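You operate a simulated robot arm through the tools that you are given. There is no shell and no other tool.

Carry out the task below with a simulated two-armed robot. There is one attempt and no reset: what you move stays moved.

## Task
Calibrate the probe in the 2.0 beaker, then the 10.0 beaker.
Fine: Press CAL once in each when WAIT has gone. Rinse the probe in between, and leave it down in the rinse beaker.
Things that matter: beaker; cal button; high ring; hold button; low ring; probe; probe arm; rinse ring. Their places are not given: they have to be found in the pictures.

It is judged by the outcome, as a careful person would: the job done as asked, and still so three seconds after it is handed in. It fails if anything else is knocked over, pushed out of place, dropped, spilled or broken.

## Robot
Two 7-joint arms with fingered hands on one trunk that stands fixed in place. Base frame: the origin is at the foot of the trunk, x ahead of it, y to its left, z up. Lengths are in m, angles in degrees, forces in N, time in s.
The left shoulder is at [0.047, 0.125, 1.249], the right one opposite. With the tool pointing down near the work surface each hand reaches from about 0.36 to 0.76 m from the base axis, measured 20 degrees to its own side. Payload 3.6 kg a hand.
The TCP of each hand is the grasp point between the finger pads, 0.03 m short of the fingertips. In the tool frame z runs along the fingers and y along their closing line. Largest opening 0.104 m; the body of the gripper starts 0.035 m behind the TCP. The gripper is a hand of 4 fingers: y runs from the thumb to the fingers, the wrist lies at [-0.015, -0.104, -0.178] in the tool frame.
Orientation is that of the tool frame in the base frame, as [roll, pitch, yaw] about the fixed x, y, z axes, in that order (R = Rz(yaw) Ry(pitch) Rx(roll)). With the fingers straight down and the wrist toward the robot, the tool's x, y and z point along [0, 1, 0], [1, 0, 0] and [0, 0, -1] of the base frame.

## Interface
- The arms move only by the tool send_rows. It takes "left_targets", "right_targets" or both (then of equal length, played together; a hand with none holds still); each is a list of rows, each an object (a shift or turn left out is 0) with "dp": the shift along the tool's x, y, z in m, a list of three; "rotation": the turn, a rotation vector about the tool's x, y, z in degrees, a list of three. In form: [{"dp": [dx, dy, dz], "rotation": [rx, ry, rz]}, ...]. A call has 1 to 20 rows; each row is the pose to reach, as a shift and turn from the pose commanded when the call began, along the tool's axes at that moment. Each row takes 0.2 s and may step no farther than 0.05 m and 8.6 degrees from the row before; otherwise, the whole call is refused. Where a pose cannot be reached the arm comes as near as it can. A force on the tool above 40 N (or 10 N above the force at the start of the call, whichever is more), or a blocked arm, ends the call early, and 0.2 s more pass. In this call time passes only in rows, and 0.2 s behind the last. It gives the time, the measured TCP pose, the force on the tool (base axes), the opening and the grip force at its end, in the units of the frame above (readings bear some noise), with the torque about the TCP (base axes, N m) and any sound that the robot's microphone picked up, and new pictures: "views" is both (left out), scene, wrist or none (wrist: the cameras of the hands that moved).
- Cameras (640 x 400 px; columns grow to the right, rows downward): "scene" is now at [0.139, 0.0491, 1.401]; the picture's right is [0.52, -0.85, 0.00], its down [-0.36, -0.22, -0.91] and it looks along [0.77, 0.47, -0.43] (base axes); focal length 214 px, centre (320, 200). "left" rides on the left gripper at [-0.061, -0.092, -0.13] in its tool frame; the picture's right is [-0.81, -0.28, 0.52], its down [0.53, -0.71, 0.46] and it looks along [0.24, 0.64, 0.72] (tool axes); focal length 275 px, centre (320, 200). "right" rides on the right gripper at [0.061, -0.092, -0.13] in its tool frame; the picture's right is [-0.81, 0.27, -0.52], its down [-0.53, -0.71, 0.46] and it looks along [-0.24, 0.65, 0.72] (tool axes); focal length 275 px, centre (320, 200).
- lift_body(by): slides the trunk up (or, below 0, down) by that many m; the arms and the scene camera ride with it, the base frame stays. It gives what a move gives, with no picture.
- curl_fingers(index, middle, ring, thumb_bend, thumb_turn, hand): sets how far each is bent, from 0 (flat) to 100 (curled in); at 30 the hand is open as for a grip, at 70 the pads meet at the TCP. One left out holds its place. A second passes; each finger stops where it meets its share of the squeeze, and holds until it gets a number again. It is the only way to open and close the hand. It gives what a move gives, with no picture; readings hold the bend of each and the force on the fingers (four entries, about 0 where the hand has none), thumb and palm. thumb_turn goes from beside the hand (0) to across from the fingers (100), as for a grip.
- pan_tilt(pan, tilt): turns the head with the scene camera to pan (to the left, within 80 degrees either way) and tilt (down, from -29 to 69), counted from straight ahead of the robot. It gives what a move gives, and a new picture of the scene camera.
- measure_at(camera, pixels): for up to 12 pixels [column, row] of the newest picture of that camera ("zoom" is the newest enlarged one), the place [x, y, z] in the base frame of the surface seen there, good to about 0.002 m. The clock stands still meanwhile.
- inspect(camera, box): a new picture of the part [left, top, right, bottom] of that camera's present view, enlarged. The clock stands still meanwhile.
- sign_off(): hands the job in; it is judged then, once.

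Open the grippers and draw the arms clear of the work before you hand the job in, unless the task says otherwise.

The tools are called by a JSON object that holds its "fn" and its "kwargs". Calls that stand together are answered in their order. send_rows: Moves the arms, as the interface text tells. Its arguments: {"type":"object","properties":{"left_targets":{"type":"array","items":{"type":"object","properties":{"dp":{"type":"array","items":{"type":"number"}},"rotation":{"type":"array","items":{"type":"number"}}}}},"right_targets":{"type":"array","items":{"type":"object","properties":{"dp":{"type":"array","items":{"type":"number"}},"rotation":{"type":"array","items":{"type":"number"}}}}},"views":{"type":"string","enum":["both","scene","wrist","none"]}},"required":[]} The other tools are called the same way: lift_body (by) slides the trunk up or down; curl_fingers (index, middle, ring, thumb_bend, thumb_turn, hand) moves the fingers one by one; pan_tilt (pan, tilt) turns the head that bears the scene camera; measure_at (camera, pixels) gives the place of the surface under pixels of a picture; inspect (camera, box) takes an enlarged picture of a part of a camera's view; sign_off () hands the job in.

At the start:

```text
clock: 0.0
left_ee_pos: [0.3314, 0.4162, 1.3148]
left_ee_rot: [180.0, 0.1, 90.0]
left_ft_force: [-0.9, -0.8, 0.8]
left_ft_torque: [-0.02, -0.02, 0.01]
left_opening: 0.1038
left_grip_force: 0.0
left_shape: jaw
left_bend: [30.0, 30.0, 30.0, 30.0, 98.0]
left_finger forces: [0.0, 0.0, 0.1, 0.0, 0.1, 0.0]
right_ee_pos: [0.4815, 0.0046, 1.3762]
right_ee_rot: [-180.0, 0.0, 90.0]
right_ft_force: [-0.6, 0.0, 0.0]
right_ft_torque: [-0.01, 0.03, -0.06]
right_opening: 0.1037
right_grip_force: 0.0
right_shape: jaw
right_bend: [30.0, 30.0, 30.0, 30.0, 98.0]
right_finger forces: [0.0, 0.1, 0.1, 0.1, 0.0, 0.0]
trunk travel left (down, up): [-0.475, 0.061]
head pan, tilt: [31.6, 25.2]
```

scene: 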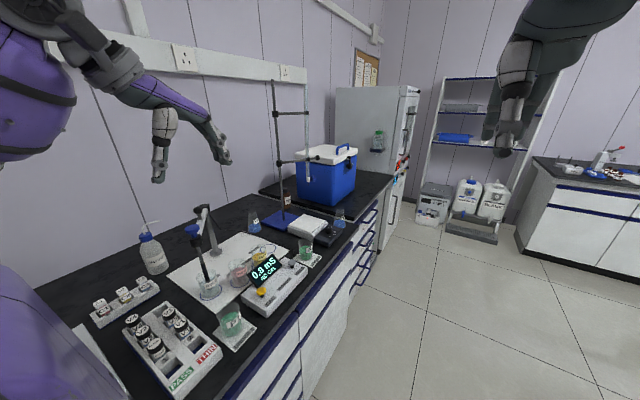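
right: 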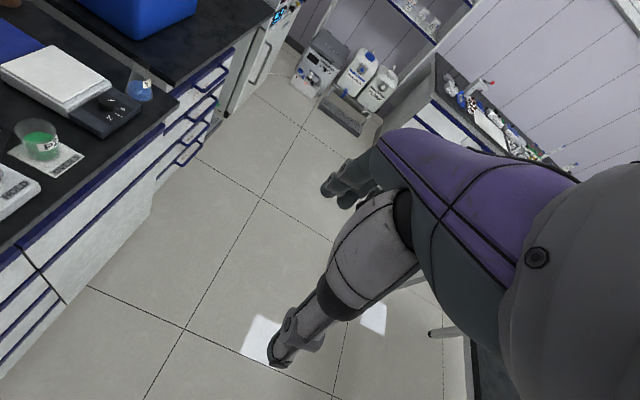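
left: 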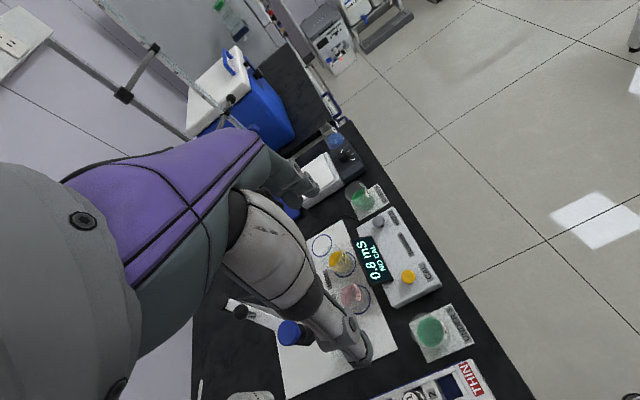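

The scene picture shows the meter with a display around (265,270), beakers around (210,290), (240,275), (262,262) and the probe with blue cap near (195,230). I will enlarge that part to see the details.

{"fn": "inspect", "kwargs": {"camera": "scene", "box": [160, 190, 340, 340]}}

{"fn": "inspect", "kwargs": {"camera": "left", "box": [220, 180, 480, 400]}}

```text
2.67 times, centred on (250, 265) of scene
```

zoom: 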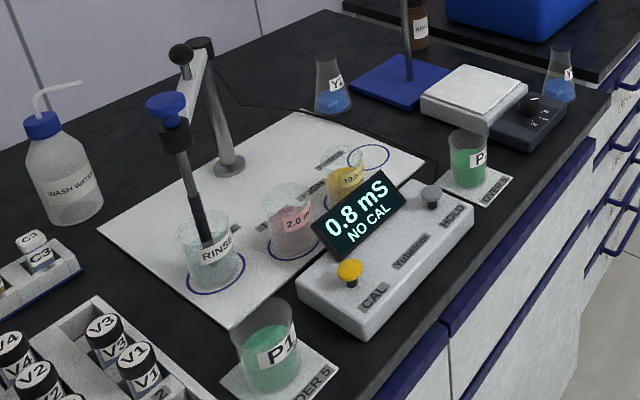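

```text
1.82 times, centred on (350, 290) of left
```

zoom: 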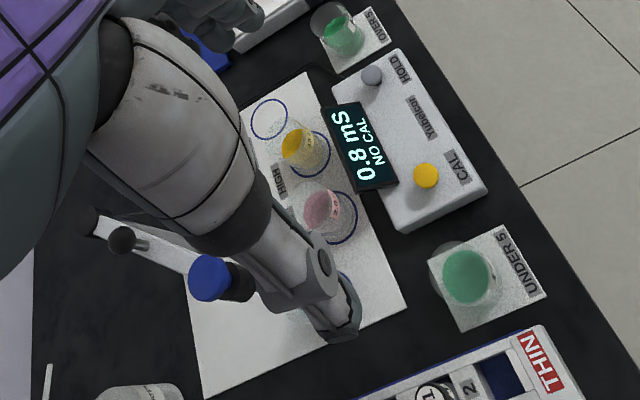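

The zoom shows the probe (blue cap) standing in the RINSE beaker, held by an arm on a post, plus three rings and an empty ring. I will measure key points and take a closer zoom.

{"fn": "inspect", "kwargs": {"camera": "scene", "box": [185, 195, 285, 305]}}

{"fn": "measure_at", "kwargs": {"camera": "scene", "pixels": [[196, 228], [211, 205], [217, 256], [210, 297], [242, 287], [262, 275], [284, 253], [258, 291], [281, 262], [265, 268], [232, 325], [305, 258]]}}

```text
3.64 times, centred on (235, 250) of scene
```

zoom: 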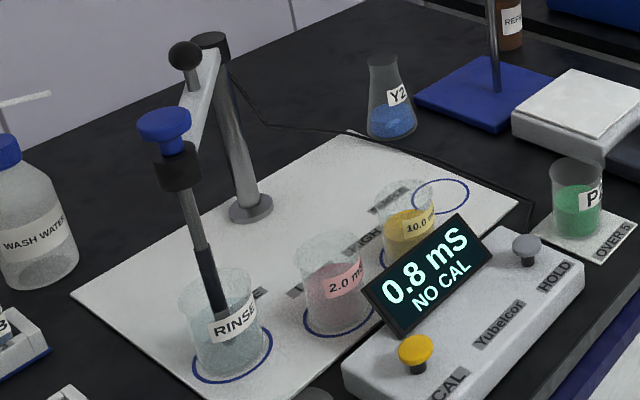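

```text
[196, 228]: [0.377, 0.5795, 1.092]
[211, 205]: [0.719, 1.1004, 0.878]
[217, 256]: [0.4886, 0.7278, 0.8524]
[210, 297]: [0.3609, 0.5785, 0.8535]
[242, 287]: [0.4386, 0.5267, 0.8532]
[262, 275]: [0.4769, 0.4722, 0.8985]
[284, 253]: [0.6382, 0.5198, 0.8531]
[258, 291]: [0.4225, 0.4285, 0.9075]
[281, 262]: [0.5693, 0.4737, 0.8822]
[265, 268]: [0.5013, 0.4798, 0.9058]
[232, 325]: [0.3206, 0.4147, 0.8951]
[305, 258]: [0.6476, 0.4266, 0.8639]
```

The table is at about z = 0.85 and the probe cap at about [0.377, 0.58, 1.09]. I will turn the head toward the meter for a closer look.

{"fn": "pan_tilt", "kwargs": {"pan": 46, "tilt": 42}}

```text
clock: 0.8
left_ee_pos: [0.3318, 0.4149, 1.3164]
left_ee_rot: [-179.9, 0.1, 90.1]
left_ft_force: [1.0, -1.1, 0.4]
left_ft_torque: [-0.03, -0.01, 0.02]
left_opening: 0.1036
left_grip_force: 0.1
left_shape: jaw
left_bend: [30.0, 30.0, 30.0, 30.0, 98.0]
left_finger forces: [0.0, 0.0, 0.0, 0.0, 0.0, 0.1]
right_ee_pos: [0.4817, 0.0047, 1.3764]
right_ee_rot: [-180.0, 0.0, 89.9]
right_ft_force: [0.4, -0.3, 0.2]
right_ft_torque: [0.05, -0.02, 0.0]
right_opening: 0.1035
right_grip_force: 0.0
right_shape: jaw
right_bend: [30.0, 30.0, 30.0, 30.0, 98.0]
right_finger forces: [0.0, 0.1, 0.0, 0.0, 0.0, 0.1]
trunk travel left (down, up): [-0.475, 0.061]
head pan, tilt: [46.0, 42.0]
```

scene: 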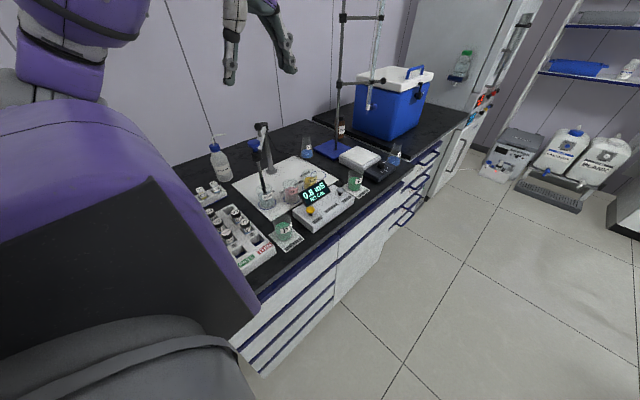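

The bench is now near the picture centre-left (around (290,195)). I will enlarge it.

{"fn": "inspect", "kwargs": {"camera": "scene", "box": [230, 115, 330, 215]}}

{"fn": "inspect", "kwargs": {"camera": "scene", "box": [275, 160, 345, 215]}}

```text
4.00 times, centred on (280, 165) of scene
```

zoom: 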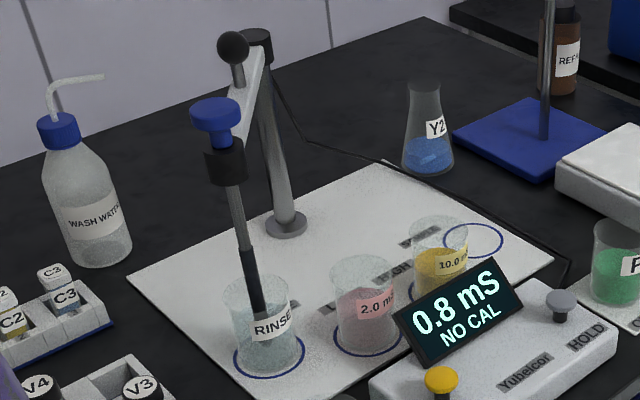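

```text
7.27 times, centred on (310, 188) of scene
```

zoom: 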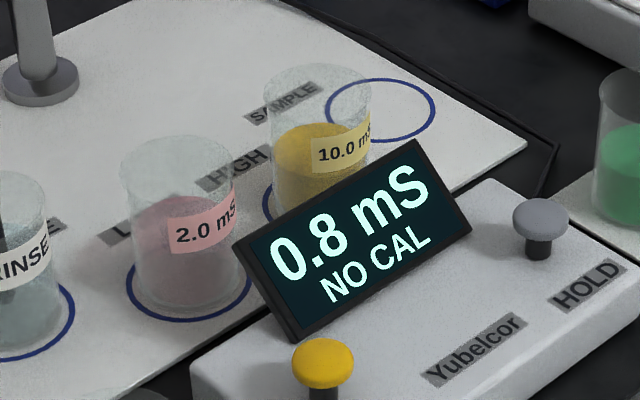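

The fourth ring is SAMPLE; 2.0 stands on LOW and 10.0 on HIGH. I measure post, arm, knobs, rings, and beakers in the enlarged view.

{"fn": "inspect", "kwargs": {"camera": "scene", "box": [240, 115, 310, 170]}}

{"fn": "inspect", "kwargs": {"camera": "scene", "box": [230, 115, 330, 215]}}

{"fn": "measure_at", "kwargs": {"camera": "zoom", "pixels": [[233, 48], [257, 35], [215, 103], [224, 130], [226, 165], [240, 85], [286, 225], [255, 70], [238, 230], [256, 290], [262, 90], [240, 70]]}}

{"fn": "measure_at", "kwargs": {"camera": "zoom", "pixels": [[234, 355], [304, 348], [262, 377], [334, 335], [400, 345], [368, 356], [443, 240], [502, 240], [472, 224], [472, 256], [441, 378], [561, 298]]}}

```text
7.27 times, centred on (275, 142) of scene
```

zoom: 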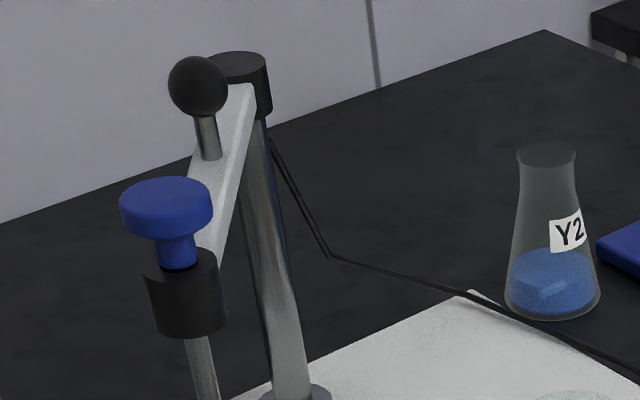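

```text
4.00 times, centred on (280, 165) of scene
```

zoom: 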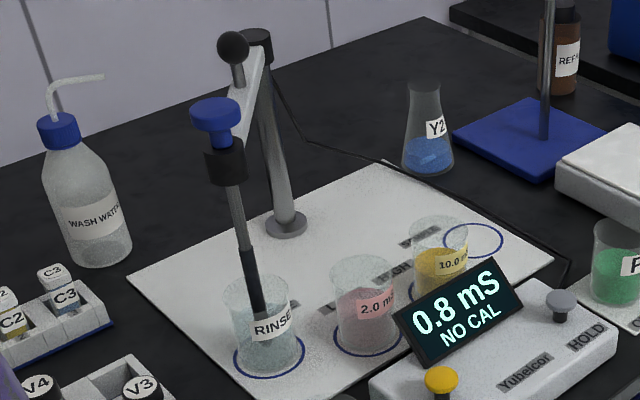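

```text
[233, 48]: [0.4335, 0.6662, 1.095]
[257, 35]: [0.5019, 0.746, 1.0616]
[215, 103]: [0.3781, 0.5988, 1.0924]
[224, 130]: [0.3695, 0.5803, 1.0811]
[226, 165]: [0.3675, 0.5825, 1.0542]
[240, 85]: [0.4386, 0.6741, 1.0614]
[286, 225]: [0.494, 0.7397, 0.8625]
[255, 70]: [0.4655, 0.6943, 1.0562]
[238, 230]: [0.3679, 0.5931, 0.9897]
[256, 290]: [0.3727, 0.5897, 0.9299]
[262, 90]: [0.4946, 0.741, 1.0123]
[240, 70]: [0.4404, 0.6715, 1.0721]
```

```text
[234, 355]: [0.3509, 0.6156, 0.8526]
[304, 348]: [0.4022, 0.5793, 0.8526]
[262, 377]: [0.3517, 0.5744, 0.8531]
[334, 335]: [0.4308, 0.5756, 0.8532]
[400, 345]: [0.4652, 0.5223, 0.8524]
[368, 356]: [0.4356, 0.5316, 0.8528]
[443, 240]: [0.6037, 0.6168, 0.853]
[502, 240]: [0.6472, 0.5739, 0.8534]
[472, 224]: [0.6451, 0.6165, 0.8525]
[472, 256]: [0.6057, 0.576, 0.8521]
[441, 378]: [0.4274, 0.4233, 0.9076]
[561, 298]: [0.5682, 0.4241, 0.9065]
```

The four rings lie on an arc of about 0.195 m radius around the post at about (0.50,0.747), and the blue cap of the probe is at about (0.376,0.597,1.09). I move the left hand to above the cap (fingertips near z 1.22) to look at it with the wrist camera.

{"fn": "send_rows", "kwargs": {"left_targets": [{"dp": [0.04, 0.01, 0.013]}, {"dp": [0.08, 0.02, 0.026]}, {"dp": [0.12, 0.03, 0.04]}, {"dp": [0.155, 0.038, 0.055]}, {"dp": [0.179, 0.045, 0.065]}], "views": "both"}}

```text
clock: 2.0
left_ee_pos: [0.3753, 0.5947, 1.2506]
left_ee_rot: [-180.0, -0.2, 90.0]
left_ft_force: [-0.6, -0.3, -0.7]
left_ft_torque: [-0.01, 0.02, 0.02]
left_opening: 0.1036
left_grip_force: 0.1
left_shape: jaw
left_bend: [30.0, 30.0, 30.0, 30.0, 98.0]
left_finger forces: [0.0, 0.1, 0.0, 0.0, 0.0, 0.0]
right_ee_pos: [0.4833, 0.0051, 1.3768]
right_ee_rot: [-180.0, 0.1, 90.0]
right_ft_force: [-0.1, -0.7, 0.0]
right_ft_torque: [0.0, 0.03, 0.02]
right_opening: 0.1037
right_grip_force: 0.1
right_shape: jaw
right_bend: [30.0, 30.0, 30.0, 30.0, 98.0]
right_finger forces: [0.0, 0.0, 0.0, 0.0, 0.0, 0.0]
trunk travel left (down, up): [-0.475, 0.061]
head pan, tilt: [46.0, 42.0]
```

scene: 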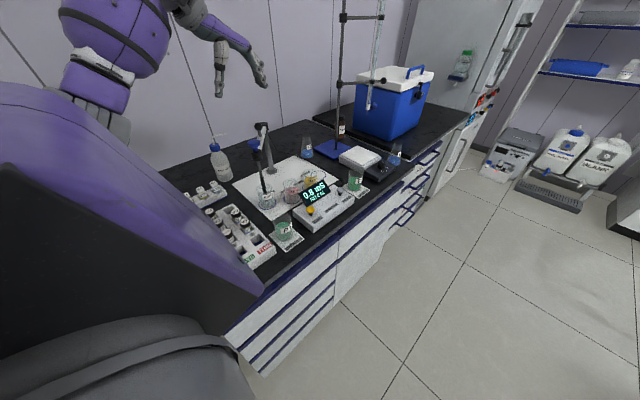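
left: 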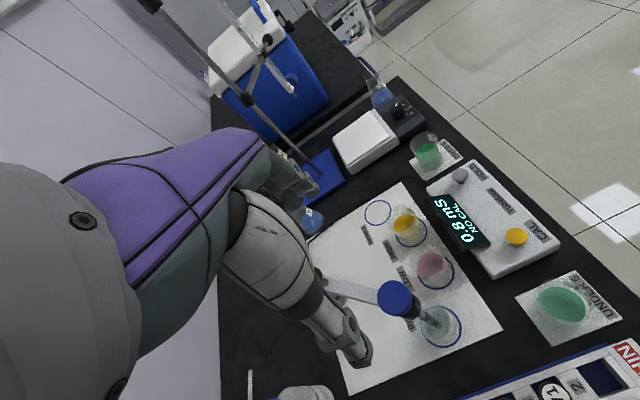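

The wrist view shows the blue cap at (395,298), almost exactly where the point 0.16 m straight below the TCP should appear. I measure the cap, collar, and ball more precisely from here.

{"fn": "measure_at", "kwargs": {"camera": "left", "pixels": [[395, 295], [378, 300], [412, 300], [395, 281], [396, 312], [516, 236], [460, 176], [430, 265], [405, 225], [378, 212], [360, 340], [345, 290]]}}

{"fn": "inspect", "kwargs": {"camera": "left", "box": [300, 200, 480, 390]}}

{"fn": "inspect", "kwargs": {"camera": "scene", "box": [190, 50, 310, 215]}}

```text
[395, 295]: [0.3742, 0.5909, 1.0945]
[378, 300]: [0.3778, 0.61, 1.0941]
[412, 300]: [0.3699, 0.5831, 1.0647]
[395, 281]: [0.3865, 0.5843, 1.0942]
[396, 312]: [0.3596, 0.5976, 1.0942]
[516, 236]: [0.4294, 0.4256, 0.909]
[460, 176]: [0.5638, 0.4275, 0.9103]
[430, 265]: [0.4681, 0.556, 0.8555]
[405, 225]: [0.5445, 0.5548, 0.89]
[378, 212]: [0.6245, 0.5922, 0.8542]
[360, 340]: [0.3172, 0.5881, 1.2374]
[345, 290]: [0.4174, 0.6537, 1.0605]
```

```text
2.11 times, centred on (390, 295) of left
```

zoom: 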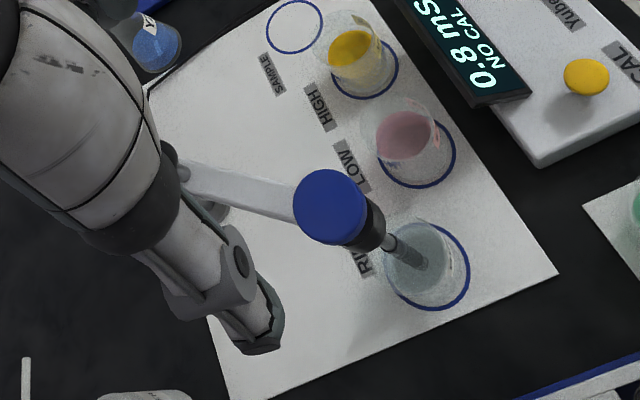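

```text
2.42 times, centred on (250, 132) of scene
```

zoom: 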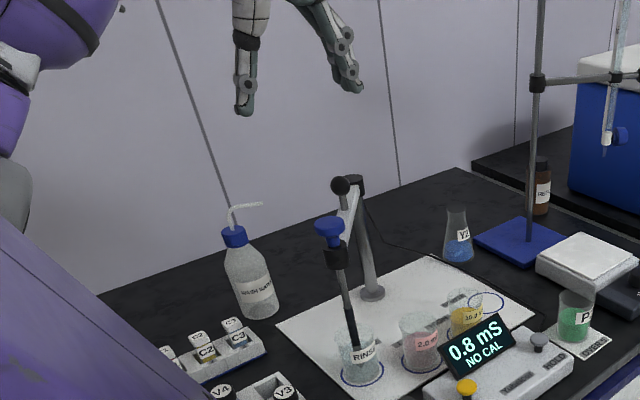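

The cap top is at z 1.094, centred near (0.373,0.594), with the arm bar leading off toward (0.44,0.68). I yaw the hand 25° clockwise so the fingers stay clear of the bar and ball, staying at this height.

{"fn": "send_rows", "kwargs": {"left_targets": [{"dp": [0, -0.001, 0], "rotation": [0, 0, 8.4]}, {"dp": [-0.001, -0.002, 0], "rotation": [0, 0, 16.8]}, {"dp": [-0.001, -0.002, 0], "rotation": [0, 0, 25]}], "views": "both"}}

```text
clock: 2.8
left_ee_pos: [0.3751, 0.5928, 1.251]
left_ee_rot: [-179.9, 0.0, 64.8]
left_ft_force: [0.2, -0.3, 0.3]
left_ft_torque: [0.0, 0.03, 0.01]
left_opening: 0.1037
left_grip_force: 0.0
left_shape: jaw
left_bend: [30.0, 30.0, 30.0, 30.0, 98.0]
left_finger forces: [0.0, 0.0, 0.0, 0.0, 0.0, 0.1]
right_ee_pos: [0.4826, 0.0045, 1.3763]
right_ee_rot: [-179.9, 0.0, 89.9]
right_ft_force: [-1.2, 0.7, 0.9]
right_ft_torque: [-0.01, 0.0, 0.02]
right_opening: 0.1036
right_grip_force: 0.1
right_shape: jaw
right_bend: [30.0, 30.0, 30.0, 30.0, 98.0]
right_finger forces: [0.0, 0.1, 0.0, 0.0, 0.1, 0.0]
trunk travel left (down, up): [-0.475, 0.061]
head pan, tilt: [46.0, 42.0]
```

scene: 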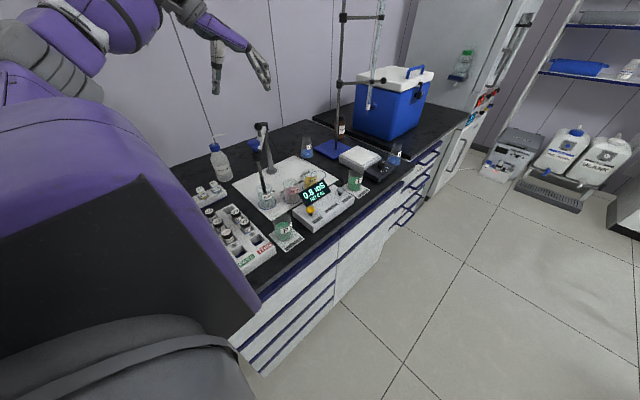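
left: 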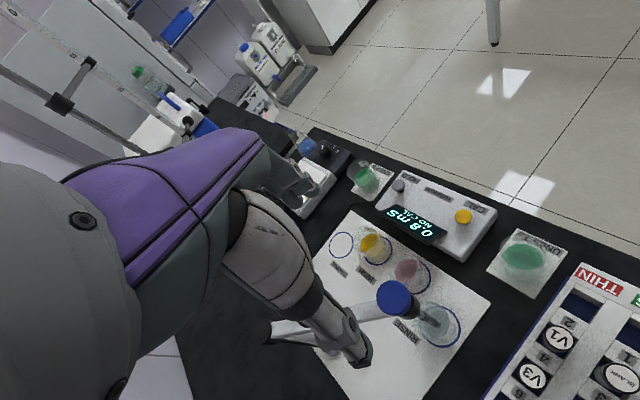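

The cap is still centred under the TCP at (395,298). I yaw another 15° so the bar lies sideways between thumb and fingers, and descend to z ≈ 1.14 for a check.

{"fn": "send_rows", "kwargs": {"left_targets": [{"dp": [0, 0, 0.0], "rotation": [0, 0, 8]}, {"dp": [0, -0.001, 0.02], "rotation": [0, 0, 15]}, {"dp": [0, -0.001, 0.06], "rotation": [0, 0, 15]}, {"dp": [0, -0.001, 0.1], "rotation": [0, 0, 15]}, {"dp": [0, -0.001, 0.115], "rotation": [0, 0, 15]}], "views": "both"}}

{"fn": "inspect", "kwargs": {"camera": "left", "box": [240, 160, 480, 390]}}

{"fn": "inspect", "kwargs": {"camera": "scene", "box": [200, 80, 320, 200]}}

```text
clock: 4.0
left_ee_pos: [0.3724, 0.5958, 1.1356]
left_ee_rot: [180.0, 0.0, 49.9]
left_ft_force: [0.2, 0.4, -0.2]
left_ft_torque: [0.02, 0.02, 0.0]
left_opening: 0.1039
left_grip_force: 0.0
left_shape: jaw
left_bend: [30.0, 30.0, 30.0, 30.0, 98.0]
left_finger forces: [0.1, 0.0, 0.0, 0.0, 0.1, 0.1]
right_ee_pos: [0.4832, 0.0053, 1.3779]
right_ee_rot: [180.0, -0.1, 90.0]
right_ft_force: [0.3, -0.5, 0.3]
right_ft_torque: [0.01, 0.0, 0.03]
right_opening: 0.104
right_grip_force: 0.1
right_shape: jaw
right_bend: [30.0, 30.0, 30.0, 30.0, 98.0]
right_finger forces: [0.0, 0.0, 0.0, 0.1, 0.0, 0.0]
trunk travel left (down, up): [-0.475, 0.061]
head pan, tilt: [46.0, 42.0]
```

scene: 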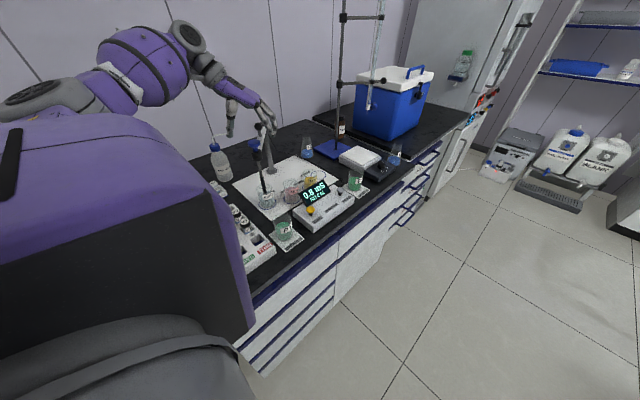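
left: 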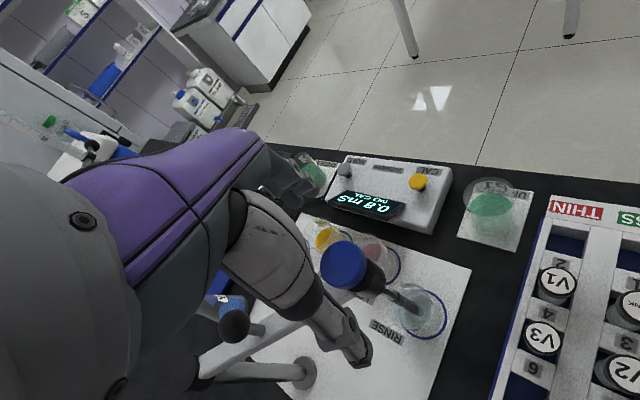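

```text
1.74 times, centred on (360, 275) of left
```

zoom: 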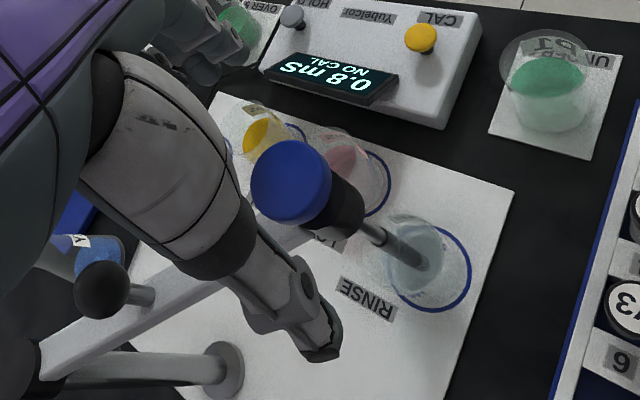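

```text
3.33 times, centred on (260, 140) of scene
```

zoom: 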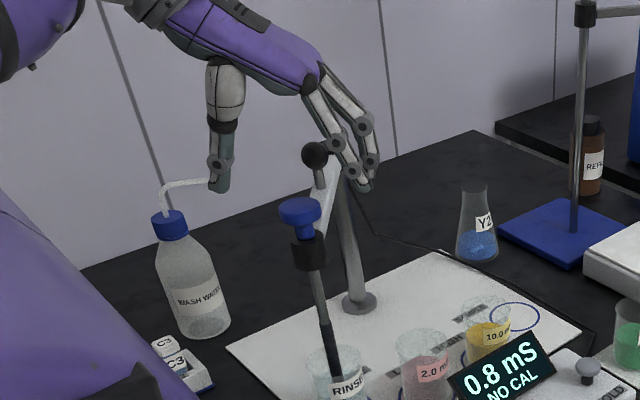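

The cap is centred to within 2–3 mm between thumb and fingers (predicted (339,264), seen (343,265)), with the ball and bar off to the side. I descend 4.5 cm so the pads straddle the cap.

{"fn": "send_rows", "kwargs": {"left_targets": [{"dp": [-0.002, 0, 0.02]}, {"dp": [-0.002, 0, 0.036]}, {"dp": [-0.002, 0, 0.045]}], "views": "both"}}

{"fn": "inspect", "kwargs": {"camera": "scene", "box": [200, 80, 320, 200]}}

{"fn": "inspect", "kwargs": {"camera": "left", "box": [220, 140, 460, 390]}}

```text
clock: 4.8
left_ee_pos: [0.3713, 0.5935, 1.0913]
left_ee_rot: [180.0, 0.0, 50.0]
left_ft_force: [-0.4, 0.1, -1.3]
left_ft_torque: [-0.02, -0.03, 0.02]
left_opening: 0.1033
left_grip_force: 0.1
left_shape: jaw
left_bend: [30.0, 30.0, 30.0, 30.0, 98.0]
left_finger forces: [0.1, 0.0, 0.0, 0.0, 0.0, 0.0]
right_ee_pos: [0.4829, 0.0059, 1.3758]
right_ee_rot: [-180.0, 0.0, 90.0]
right_ft_force: [0.2, 0.2, 0.8]
right_ft_torque: [0.01, 0.01, -0.02]
right_opening: 0.1035
right_grip_force: 0.1
right_shape: jaw
right_bend: [30.0, 30.0, 30.0, 30.0, 98.0]
right_finger forces: [0.1, 0.1, 0.1, 0.0, 0.0, 0.0]
trunk travel left (down, up): [-0.475, 0.061]
head pan, tilt: [46.0, 42.0]
```

scene: 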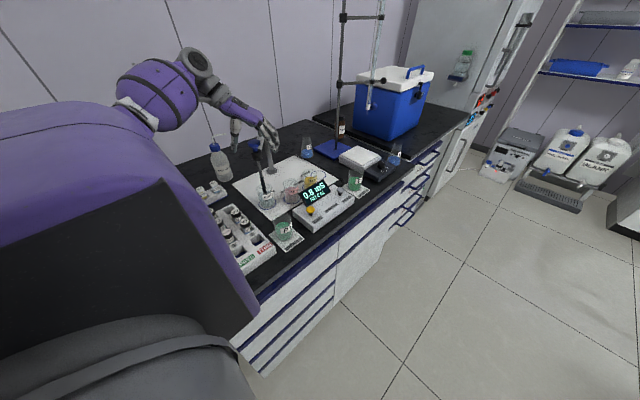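
left: 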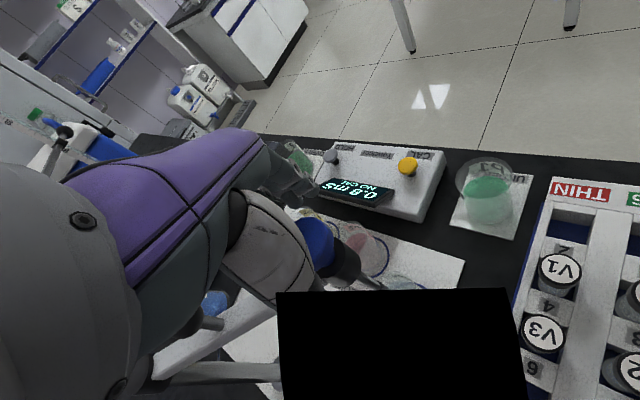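

```text
3.33 times, centred on (260, 140) of scene
```

zoom: 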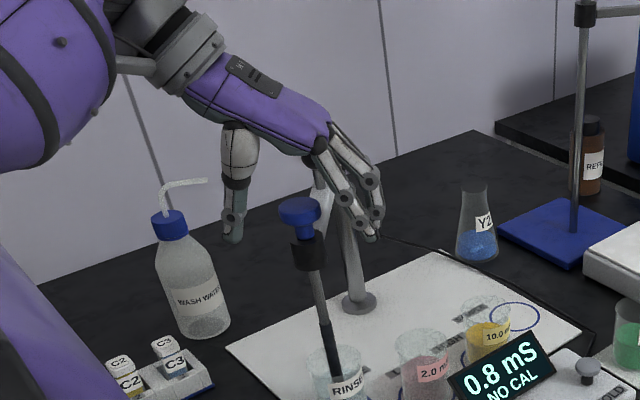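

```text
1.60 times, centred on (340, 265) of left
```

zoom: 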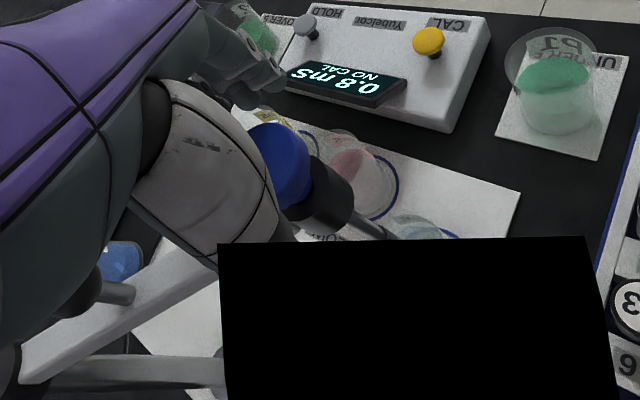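

The cap now sits between thumb and fingers in the scene zoom (cap at (299,210)), force readings near zero. I start closing the left hand partway.

{"fn": "curl_fingers", "kwargs": {"hand": "left", "index": 50, "middle": 50, "ring": 50, "thumb_bend": 50}}

{"fn": "inspect", "kwargs": {"camera": "scene", "box": [200, 80, 320, 200]}}

{"fn": "inspect", "kwargs": {"camera": "left", "box": [180, 100, 480, 390]}}

```text
clock: 5.8
left_ee_pos: [0.3724, 0.594, 1.0899]
left_ee_rot: [180.0, 0.0, 50.0]
left_ft_force: [-0.5, 0.1, 0.3]
left_ft_torque: [0.05, 0.01, -0.01]
left_opening: 0.0525
left_grip_force: 0.1
left_shape: fingers
left_bend: [50.0, 50.0, 50.0, 50.0, 98.0]
left_finger forces: [0.1, 0.0, 0.0, 0.0, 0.1, 0.0]
right_ee_pos: [0.4821, 0.0045, 1.3774]
right_ee_rot: [180.0, 0.0, 90.0]
right_ft_force: [0.0, -0.1, 0.7]
right_ft_torque: [0.01, -0.03, 0.03]
right_opening: 0.1038
right_grip_force: 0.0
right_shape: jaw
right_bend: [30.0, 30.0, 30.0, 30.0, 98.0]
right_finger forces: [0.1, 0.0, 0.0, 0.0, 0.0, 0.0]
trunk travel left (down, up): [-0.475, 0.061]
head pan, tilt: [46.0, 42.0]
```

```text
3.33 times, centred on (260, 140) of scene
```

zoom: 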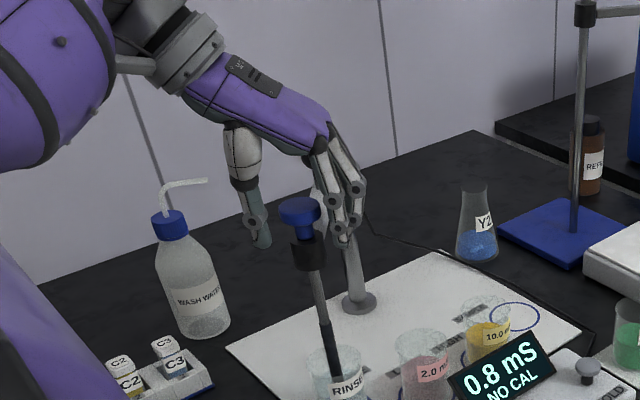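

```text
1.38 times, centred on (330, 245) of left
```

zoom: 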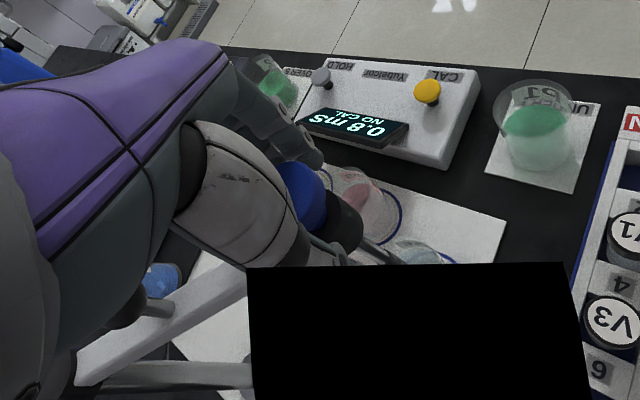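

The fingers and thumb now straddle the cap evenly (thumb at (262,240), fingertips at (345,240) in the zoom). I close further to grip the cap.

{"fn": "curl_fingers", "kwargs": {"hand": "left", "index": 66, "middle": 66, "ring": 66, "thumb_bend": 66}}

{"fn": "inspect", "kwargs": {"camera": "scene", "box": [200, 80, 320, 200]}}

{"fn": "inspect", "kwargs": {"camera": "left", "box": [180, 100, 480, 390]}}

```text
clock: 6.8
left_ee_pos: [0.371, 0.5942, 1.0913]
left_ee_rot: [-180.0, 0.0, 50.0]
left_ft_force: [0.1, 0.7, -0.7]
left_ft_torque: [0.01, -0.03, 0.01]
left_opening: 0.0188
left_grip_force: 3.0
left_shape: fingers
left_bend: [63.0, 66.0, 66.0, 63.0, 97.0]
left_finger forces: [2.8, 0.2, 0.0, 0.1, 2.9, 0.0]
right_ee_pos: [0.4827, 0.0044, 1.3767]
right_ee_rot: [-179.9, 0.1, 90.1]
right_ft_force: [0.6, -0.1, 0.8]
right_ft_torque: [0.01, 0.0, -0.03]
right_opening: 0.1038
right_grip_force: 0.1
right_shape: jaw
right_bend: [30.0, 30.0, 30.0, 30.0, 98.0]
right_finger forces: [0.1, 0.0, 0.0, 0.0, 0.0, 0.1]
trunk travel left (down, up): [-0.475, 0.061]
head pan, tilt: [46.0, 42.0]
```

```text
3.33 times, centred on (260, 140) of scene
```

zoom: 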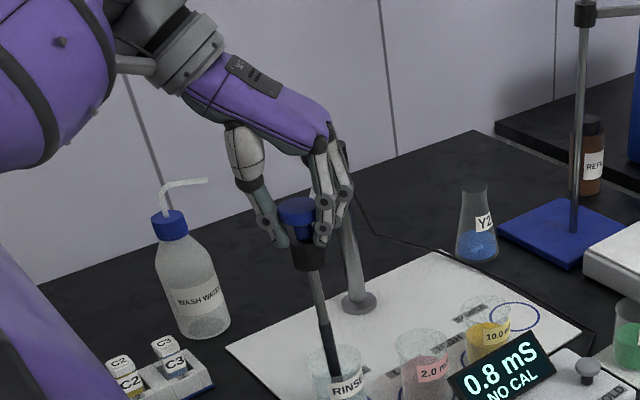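

```text
1.38 times, centred on (330, 245) of left
```

zoom: 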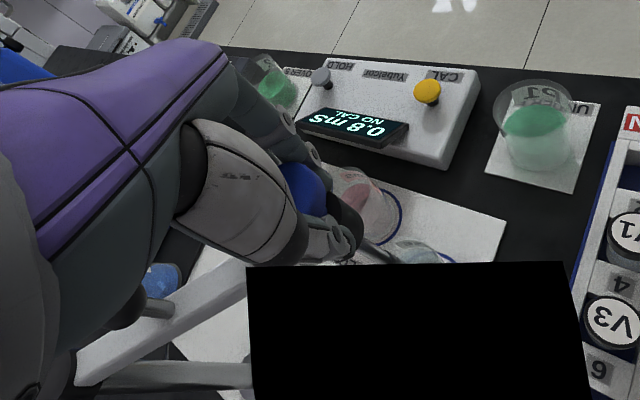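

The hand grips the cap/neck (opening 0.019 m, index and thumb about 3 N each). I lift slowly by 2.5 cm and watch the force and pictures.

{"fn": "send_rows", "kwargs": {"left_targets": [{"dp": [0, 0, -0.006]}, {"dp": [0, 0, -0.012]}, {"dp": [0, 0, -0.018]}, {"dp": [0, 0, -0.025]}], "views": "none"}}

{"fn": "inspect", "kwargs": {"camera": "scene", "box": [200, 80, 320, 200]}}

{"fn": "inspect", "kwargs": {"camera": "left", "box": [180, 100, 480, 390]}}

```text
clock: 7.8
left_ee_pos: [0.3719, 0.5916, 1.1165]
left_ee_rot: [-180.0, 0.1, 50.0]
left_ft_force: [0.3, 1.2, 0.2]
left_ft_torque: [-0.04, -0.02, -0.02]
left_opening: 0.0181
left_grip_force: 2.6
left_shape: fingers
left_bend: [64.0, 66.0, 66.0, 63.0, 98.0]
left_finger forces: [2.4, 0.2, 0.0, 0.0, 2.7, 0.0]
right_ee_pos: [0.4827, 0.0049, 1.3775]
right_ee_rot: [179.8, 0.0, 90.0]
right_ft_force: [0.6, 0.1, -0.1]
right_ft_torque: [-0.01, 0.0, 0.0]
right_opening: 0.1036
right_grip_force: 0.0
right_shape: jaw
right_bend: [30.0, 30.0, 30.0, 30.0, 98.0]
right_finger forces: [0.1, 0.1, 0.1, 0.1, 0.0, 0.0]
trunk travel left (down, up): [-0.475, 0.061]
head pan, tilt: [46.0, 42.0]
```

```text
3.33 times, centred on (260, 140) of scene
```

zoom: 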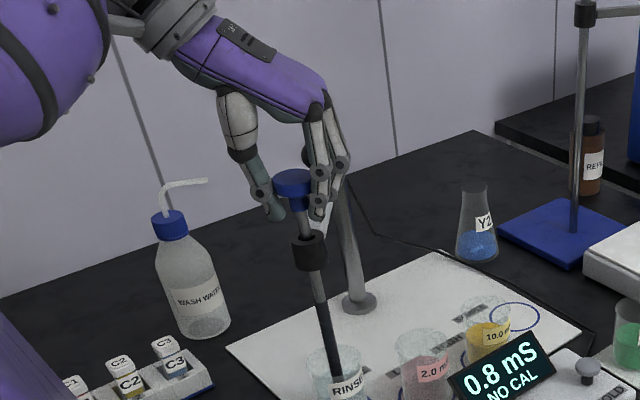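

```text
1.38 times, centred on (330, 245) of left
```

zoom: 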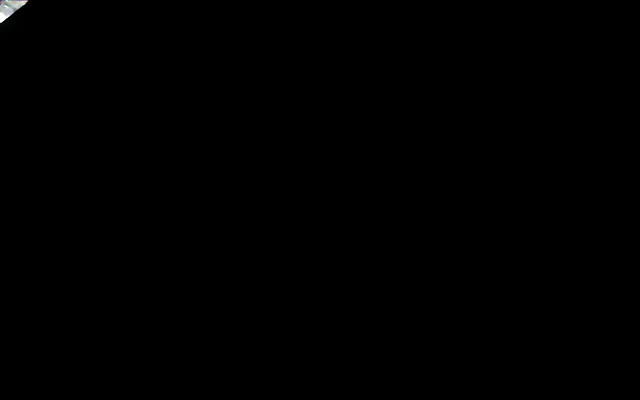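

The probe slides up through the black collar with the cap (cap now at (292,183) in zoom, collar unchanged). The left wrist camera is blocked, so I rely on the scene camera and keep lifting to about 8 cm total.

{"fn": "send_rows", "kwargs": {"left_targets": [{"dp": [0, 0, -0.008]}, {"dp": [0, 0, -0.016]}, {"dp": [0, 0, -0.024]}, {"dp": [0, 0, -0.032]}, {"dp": [0, 0, -0.04]}, {"dp": [0, 0, -0.048]}, {"dp": [0, 0, -0.055]}], "views": "none"}}

{"fn": "inspect", "kwargs": {"camera": "scene", "box": [210, 80, 330, 215]}}

```text
clock: 9.4
left_ee_pos: [0.3724, 0.5927, 1.1703]
left_ee_rot: [-179.8, 0.2, 50.1]
left_ft_force: [-2.1, -1.5, -4.3]
left_ft_torque: [-0.02, 0.01, -0.02]
left_opening: 0.0186
left_grip_force: 3.2
left_shape: fingers
left_bend: [63.0, 66.0, 66.0, 63.0, 97.0]
left_finger forces: [3.6, 0.2, 0.0, 0.0, 3.1, 0.1]
right_ee_pos: [0.483, 0.0052, 1.3767]
right_ee_rot: [-180.0, -0.1, 90.0]
right_ft_force: [-0.1, -0.5, 0.6]
right_ft_torque: [-0.01, -0.05, 0.0]
right_opening: 0.104
right_grip_force: 0.0
right_shape: jaw
right_bend: [30.0, 30.0, 30.0, 30.0, 98.0]
right_finger forces: [0.0, 0.0, 0.0, 0.0, 0.0, 0.0]
trunk travel left (down, up): [-0.475, 0.061]
head pan, tilt: [46.0, 42.0]
```

```text
2.96 times, centred on (270, 148) of scene
```

zoom: 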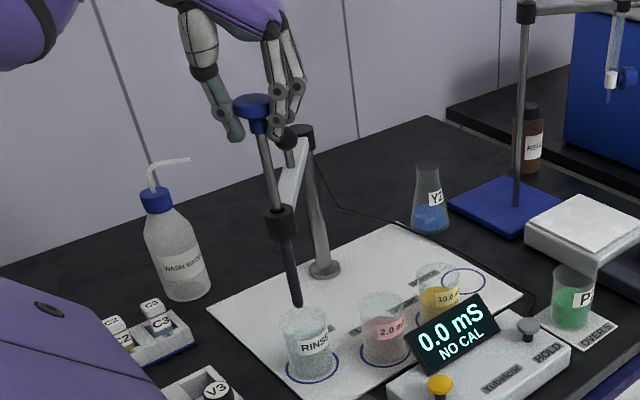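

The display now reads 0.0 mS, and the probe tip at zoom (298,300) looks just out of the RINSE beaker; a 4 N pull suggests the top stop is near. I measure the tip and beaker rims.

{"fn": "measure_at", "kwargs": {"camera": "zoom", "pixels": [[297, 301], [295, 280], [288, 245], [282, 318], [325, 316], [305, 309], [361, 302], [403, 302], [382, 293], [418, 272], [459, 272], [438, 264]]}}

{"fn": "inspect", "kwargs": {"camera": "scene", "box": [245, 165, 315, 215]}}

```text
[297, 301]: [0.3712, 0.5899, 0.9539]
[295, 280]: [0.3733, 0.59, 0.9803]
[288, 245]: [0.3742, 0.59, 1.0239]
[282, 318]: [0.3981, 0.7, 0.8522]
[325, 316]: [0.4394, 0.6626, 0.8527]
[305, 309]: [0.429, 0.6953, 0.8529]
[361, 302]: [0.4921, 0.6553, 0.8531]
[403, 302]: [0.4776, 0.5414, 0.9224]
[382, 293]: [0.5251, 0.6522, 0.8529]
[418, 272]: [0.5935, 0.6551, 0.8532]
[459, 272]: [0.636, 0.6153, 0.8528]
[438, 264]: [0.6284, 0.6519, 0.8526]
```

```text
8.00 times, centred on (280, 190) of scene
```

zoom: 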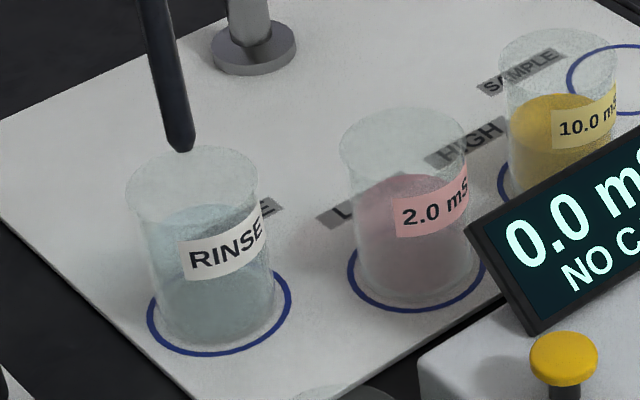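

The tip is at z ≈ 0.953, about 3 cm above the beaker rims (≈0.922). I measure points on the rings to get the centres of the LOW and RINSE rings before swinging.

{"fn": "measure_at", "kwargs": {"camera": "zoom", "pixels": [[349, 268], [370, 296], [418, 311], [455, 302], [480, 284], [148, 318], [180, 348], [220, 355], [265, 338], [290, 298], [498, 180], [506, 200]]}}

```text
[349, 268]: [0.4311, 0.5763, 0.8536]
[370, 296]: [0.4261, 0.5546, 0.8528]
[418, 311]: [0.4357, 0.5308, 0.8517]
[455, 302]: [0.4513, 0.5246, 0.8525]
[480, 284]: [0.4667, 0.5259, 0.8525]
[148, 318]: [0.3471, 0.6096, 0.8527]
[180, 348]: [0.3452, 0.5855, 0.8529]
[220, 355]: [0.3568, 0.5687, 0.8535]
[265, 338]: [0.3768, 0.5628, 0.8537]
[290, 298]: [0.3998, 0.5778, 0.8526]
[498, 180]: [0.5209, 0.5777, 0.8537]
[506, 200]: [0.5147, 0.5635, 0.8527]
```

Fitted centres: RINSE (0.374,0.594), LOW (0.456,0.556), and by symmetry HIGH (0.544,0.556), all 0.20 m from the post axis at (0.50,0.75), spaced 26°. I swing the raised probe 26° along that arc, turning the hand with it.

{"fn": "send_rows", "kwargs": {"left_targets": [{"dp": [0.0005, 0.0115, 0.001], "rotation": [0, 0, -3.25]}, {"dp": [0.0016, 0.0229, 0.002], "rotation": [0, 0, -6.5]}, {"dp": [0.0034, 0.0343, 0.002], "rotation": [0, 0, -9.75]}, {"dp": [0.0058, 0.0455, 0.002], "rotation": [0, 0, -13]}], "views": "none"}}

{"fn": "inspect", "kwargs": {"camera": "scene", "box": [210, 80, 330, 215]}}

```text
clock: 10.4
left_ee_pos: [0.4106, 0.5674, 1.1695]
left_ee_rot: [179.9, 0.0, 63.1]
left_ft_force: [-0.6, -1.5, 0.8]
left_ft_torque: [-0.03, 0.01, -0.01]
left_opening: 0.0183
left_grip_force: 2.9
left_shape: fingers
left_bend: [64.0, 66.0, 66.0, 63.0, 97.0]
left_finger forces: [2.9, 0.1, 0.0, 0.1, 2.8, 0.0]
right_ee_pos: [0.4819, 0.003, 1.3765]
right_ee_rot: [-180.0, 0.0, 90.0]
right_ft_force: [0.6, -0.1, -0.7]
right_ft_torque: [0.01, 0.01, 0.01]
right_opening: 0.1037
right_grip_force: 0.1
right_shape: jaw
right_bend: [30.0, 30.0, 30.0, 30.0, 98.0]
right_finger forces: [0.1, 0.0, 0.0, 0.0, 0.1, 0.0]
trunk travel left (down, up): [-0.475, 0.061]
head pan, tilt: [46.0, 42.0]
```

```text
2.96 times, centred on (270, 148) of scene
```

zoom: 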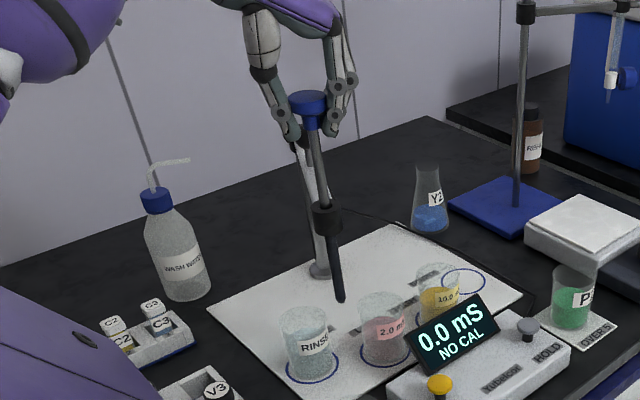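

The arm swings freely with the hand (tip now between RINSE and 2.0 at zoom (340,300), forces ~1 N). I swing the second 13° toward LOW.

{"fn": "send_rows", "kwargs": {"left_targets": [{"dp": [0.0005, 0.0115, 0], "rotation": [0, 0, -3.25]}, {"dp": [0.0016, 0.0229, 0], "rotation": [0, 0, -6.5]}, {"dp": [0.0034, 0.0343, 0], "rotation": [0, 0, -9.75]}, {"dp": [0.0058, 0.0455, 0], "rotation": [0, 0, -13]}], "views": "scene"}}

{"fn": "inspect", "kwargs": {"camera": "scene", "box": [210, 80, 330, 215]}}

{"fn": "inspect", "kwargs": {"camera": "scene", "box": [245, 150, 325, 215]}}

```text
clock: 11.4
left_ee_pos: [0.4552, 0.5508, 1.1676]
left_ee_rot: [-180.0, 0.0, 76.0]
left_ft_force: [-0.1, -0.1, 0.0]
left_ft_torque: [0.02, 0.03, -0.02]
left_opening: 0.0182
left_grip_force: 2.5
left_shape: fingers
left_bend: [64.0, 66.0, 66.0, 63.0, 98.0]
left_finger forces: [2.2, 0.4, 0.0, 0.0, 2.6, 0.0]
right_ee_pos: [0.4823, 0.0041, 1.3763]
right_ee_rot: [-179.9, 0.0, 90.0]
right_ft_force: [-0.5, 0.2, -0.1]
right_ft_torque: [0.0, 0.02, -0.02]
right_opening: 0.104
right_grip_force: 0.1
right_shape: jaw
right_bend: [30.0, 30.0, 30.0, 30.0, 98.0]
right_finger forces: [0.0, 0.1, 0.1, 0.1, 0.1, 0.0]
trunk travel left (down, up): [-0.475, 0.061]
head pan, tilt: [46.0, 42.0]
```

scene: 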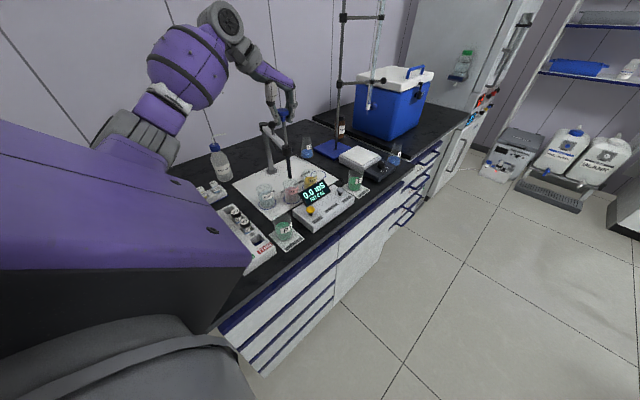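

```text
2.96 times, centred on (270, 148) of scene
```

zoom: 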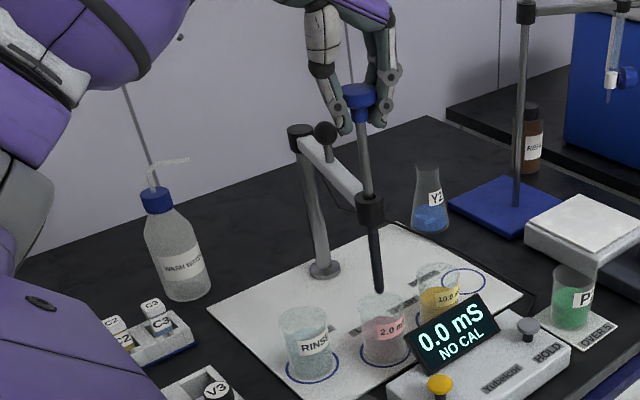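

```text
6.15 times, centred on (285, 182) of scene
```

zoom: 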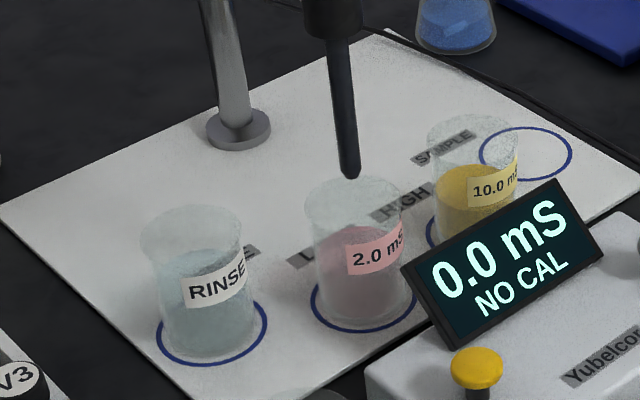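

The tip is at zoom (350,175), just over the 2.0 beaker's mouth. I measure the probe shaft to verify its axis against the LOW centre (0.456,0.556).

{"fn": "measure_at", "kwargs": {"camera": "zoom", "pixels": [[350, 172], [347, 150], [341, 100], [338, 60], [334, 20], [318, 320], [412, 305], [340, 328]]}}

```text
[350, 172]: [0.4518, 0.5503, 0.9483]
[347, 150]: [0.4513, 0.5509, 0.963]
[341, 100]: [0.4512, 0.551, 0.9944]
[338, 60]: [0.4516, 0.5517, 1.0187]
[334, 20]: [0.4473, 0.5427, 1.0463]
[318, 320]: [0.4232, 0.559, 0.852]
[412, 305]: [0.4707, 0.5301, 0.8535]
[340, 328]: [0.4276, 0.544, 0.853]
```

The probe axis is at (0.4555,0.555), matching the LOW centre within 1–2 mm. I lower it 7.5 cm into the 2.0 beaker.

{"fn": "send_rows", "kwargs": {"left_targets": [{"dp": [0, 0, 0.01]}, {"dp": [0, 0, 0.02]}, {"dp": [0, 0, 0.03]}, {"dp": [0, 0, 0.04]}, {"dp": [0, 0, 0.05]}, {"dp": [0, 0, 0.06]}, {"dp": [0, 0, 0.068]}, {"dp": [0, 0, 0.075]}], "views": "none"}}

{"fn": "inspect", "kwargs": {"camera": "scene", "box": [225, 90, 345, 215]}}

```text
clock: 13.2
left_ee_pos: [0.4551, 0.5527, 1.0933]
left_ee_rot: [180.0, 0.0, 76.0]
left_ft_force: [-0.7, -0.7, -0.5]
left_ft_torque: [0.0, 0.0, 0.01]
left_opening: 0.0114
left_grip_force: 0.4
left_shape: fingers
left_bend: [66.0, 66.0, 66.0, 66.0, 97.0]
left_finger forces: [0.1, 0.0, 0.0, 0.1, 0.2, 0.1]
right_ee_pos: [0.4827, 0.0048, 1.3758]
right_ee_rot: [180.0, 0.0, 90.0]
right_ft_force: [0.4, 0.0, 0.5]
right_ft_torque: [-0.02, 0.0, -0.01]
right_opening: 0.1038
right_grip_force: 0.0
right_shape: jaw
right_bend: [30.0, 30.0, 30.0, 30.0, 98.0]
right_finger forces: [0.0, 0.0, 0.0, 0.0, 0.1, 0.0]
trunk travel left (down, up): [-0.475, 0.061]
head pan, tilt: [46.0, 42.0]
```

```text
3.20 times, centred on (285, 152) of scene
```

zoom: 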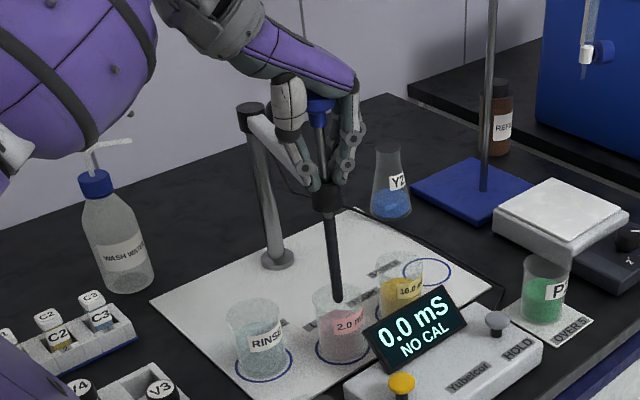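

The display still reads 0.0 mS and the cap stayed up at zoom (320,110): the fingers slid down the shaft while the collar's friction held the probe. I open the hand, to go up and then push the cap down from above with closed fingertips.

{"fn": "curl_fingers", "kwargs": {"hand": "left", "index": 34, "middle": 34, "ring": 34, "thumb_bend": 34}}

{"fn": "inspect", "kwargs": {"camera": "scene", "box": [225, 90, 345, 215]}}

{"fn": "inspect", "kwargs": {"camera": "left", "box": [0, 0, 640, 400]}}

```text
clock: 14.2
left_ee_pos: [0.4538, 0.552, 1.0934]
left_ee_rot: [-179.9, 0.0, 76.0]
left_ft_force: [-0.6, -0.2, -0.1]
left_ft_torque: [-0.02, 0.03, -0.02]
left_opening: 0.0926
left_grip_force: 0.1
left_shape: fingers
left_bend: [34.0, 34.0, 34.0, 34.0, 97.0]
left_finger forces: [0.0, 0.0, 0.0, 0.1, 0.1, 0.0]
right_ee_pos: [0.4822, 0.0055, 1.3767]
right_ee_rot: [-179.9, 0.0, 90.0]
right_ft_force: [-0.3, -0.4, -0.6]
right_ft_torque: [-0.01, -0.03, 0.05]
right_opening: 0.1037
right_grip_force: 0.1
right_shape: jaw
right_bend: [30.0, 30.0, 30.0, 30.0, 98.0]
right_finger forces: [0.0, 0.0, 0.1, 0.1, 0.0, 0.0]
trunk travel left (down, up): [-0.475, 0.061]
head pan, tilt: [46.0, 42.0]
```

```text
3.20 times, centred on (285, 152) of scene
```

zoom: 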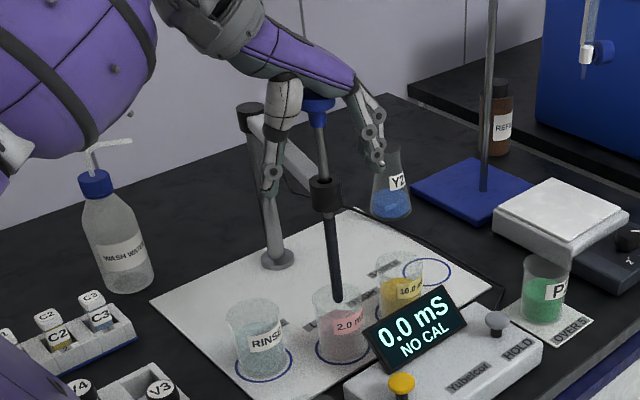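

```text
1.00 times, centred on (320, 200) of left (not enlarged: the box is as wide or as high as the picture)
```

zoom: 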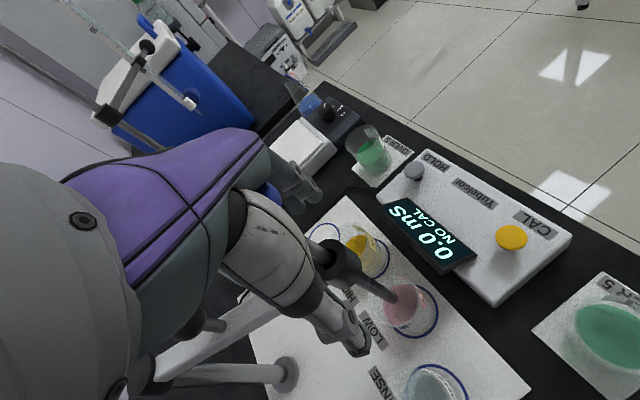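

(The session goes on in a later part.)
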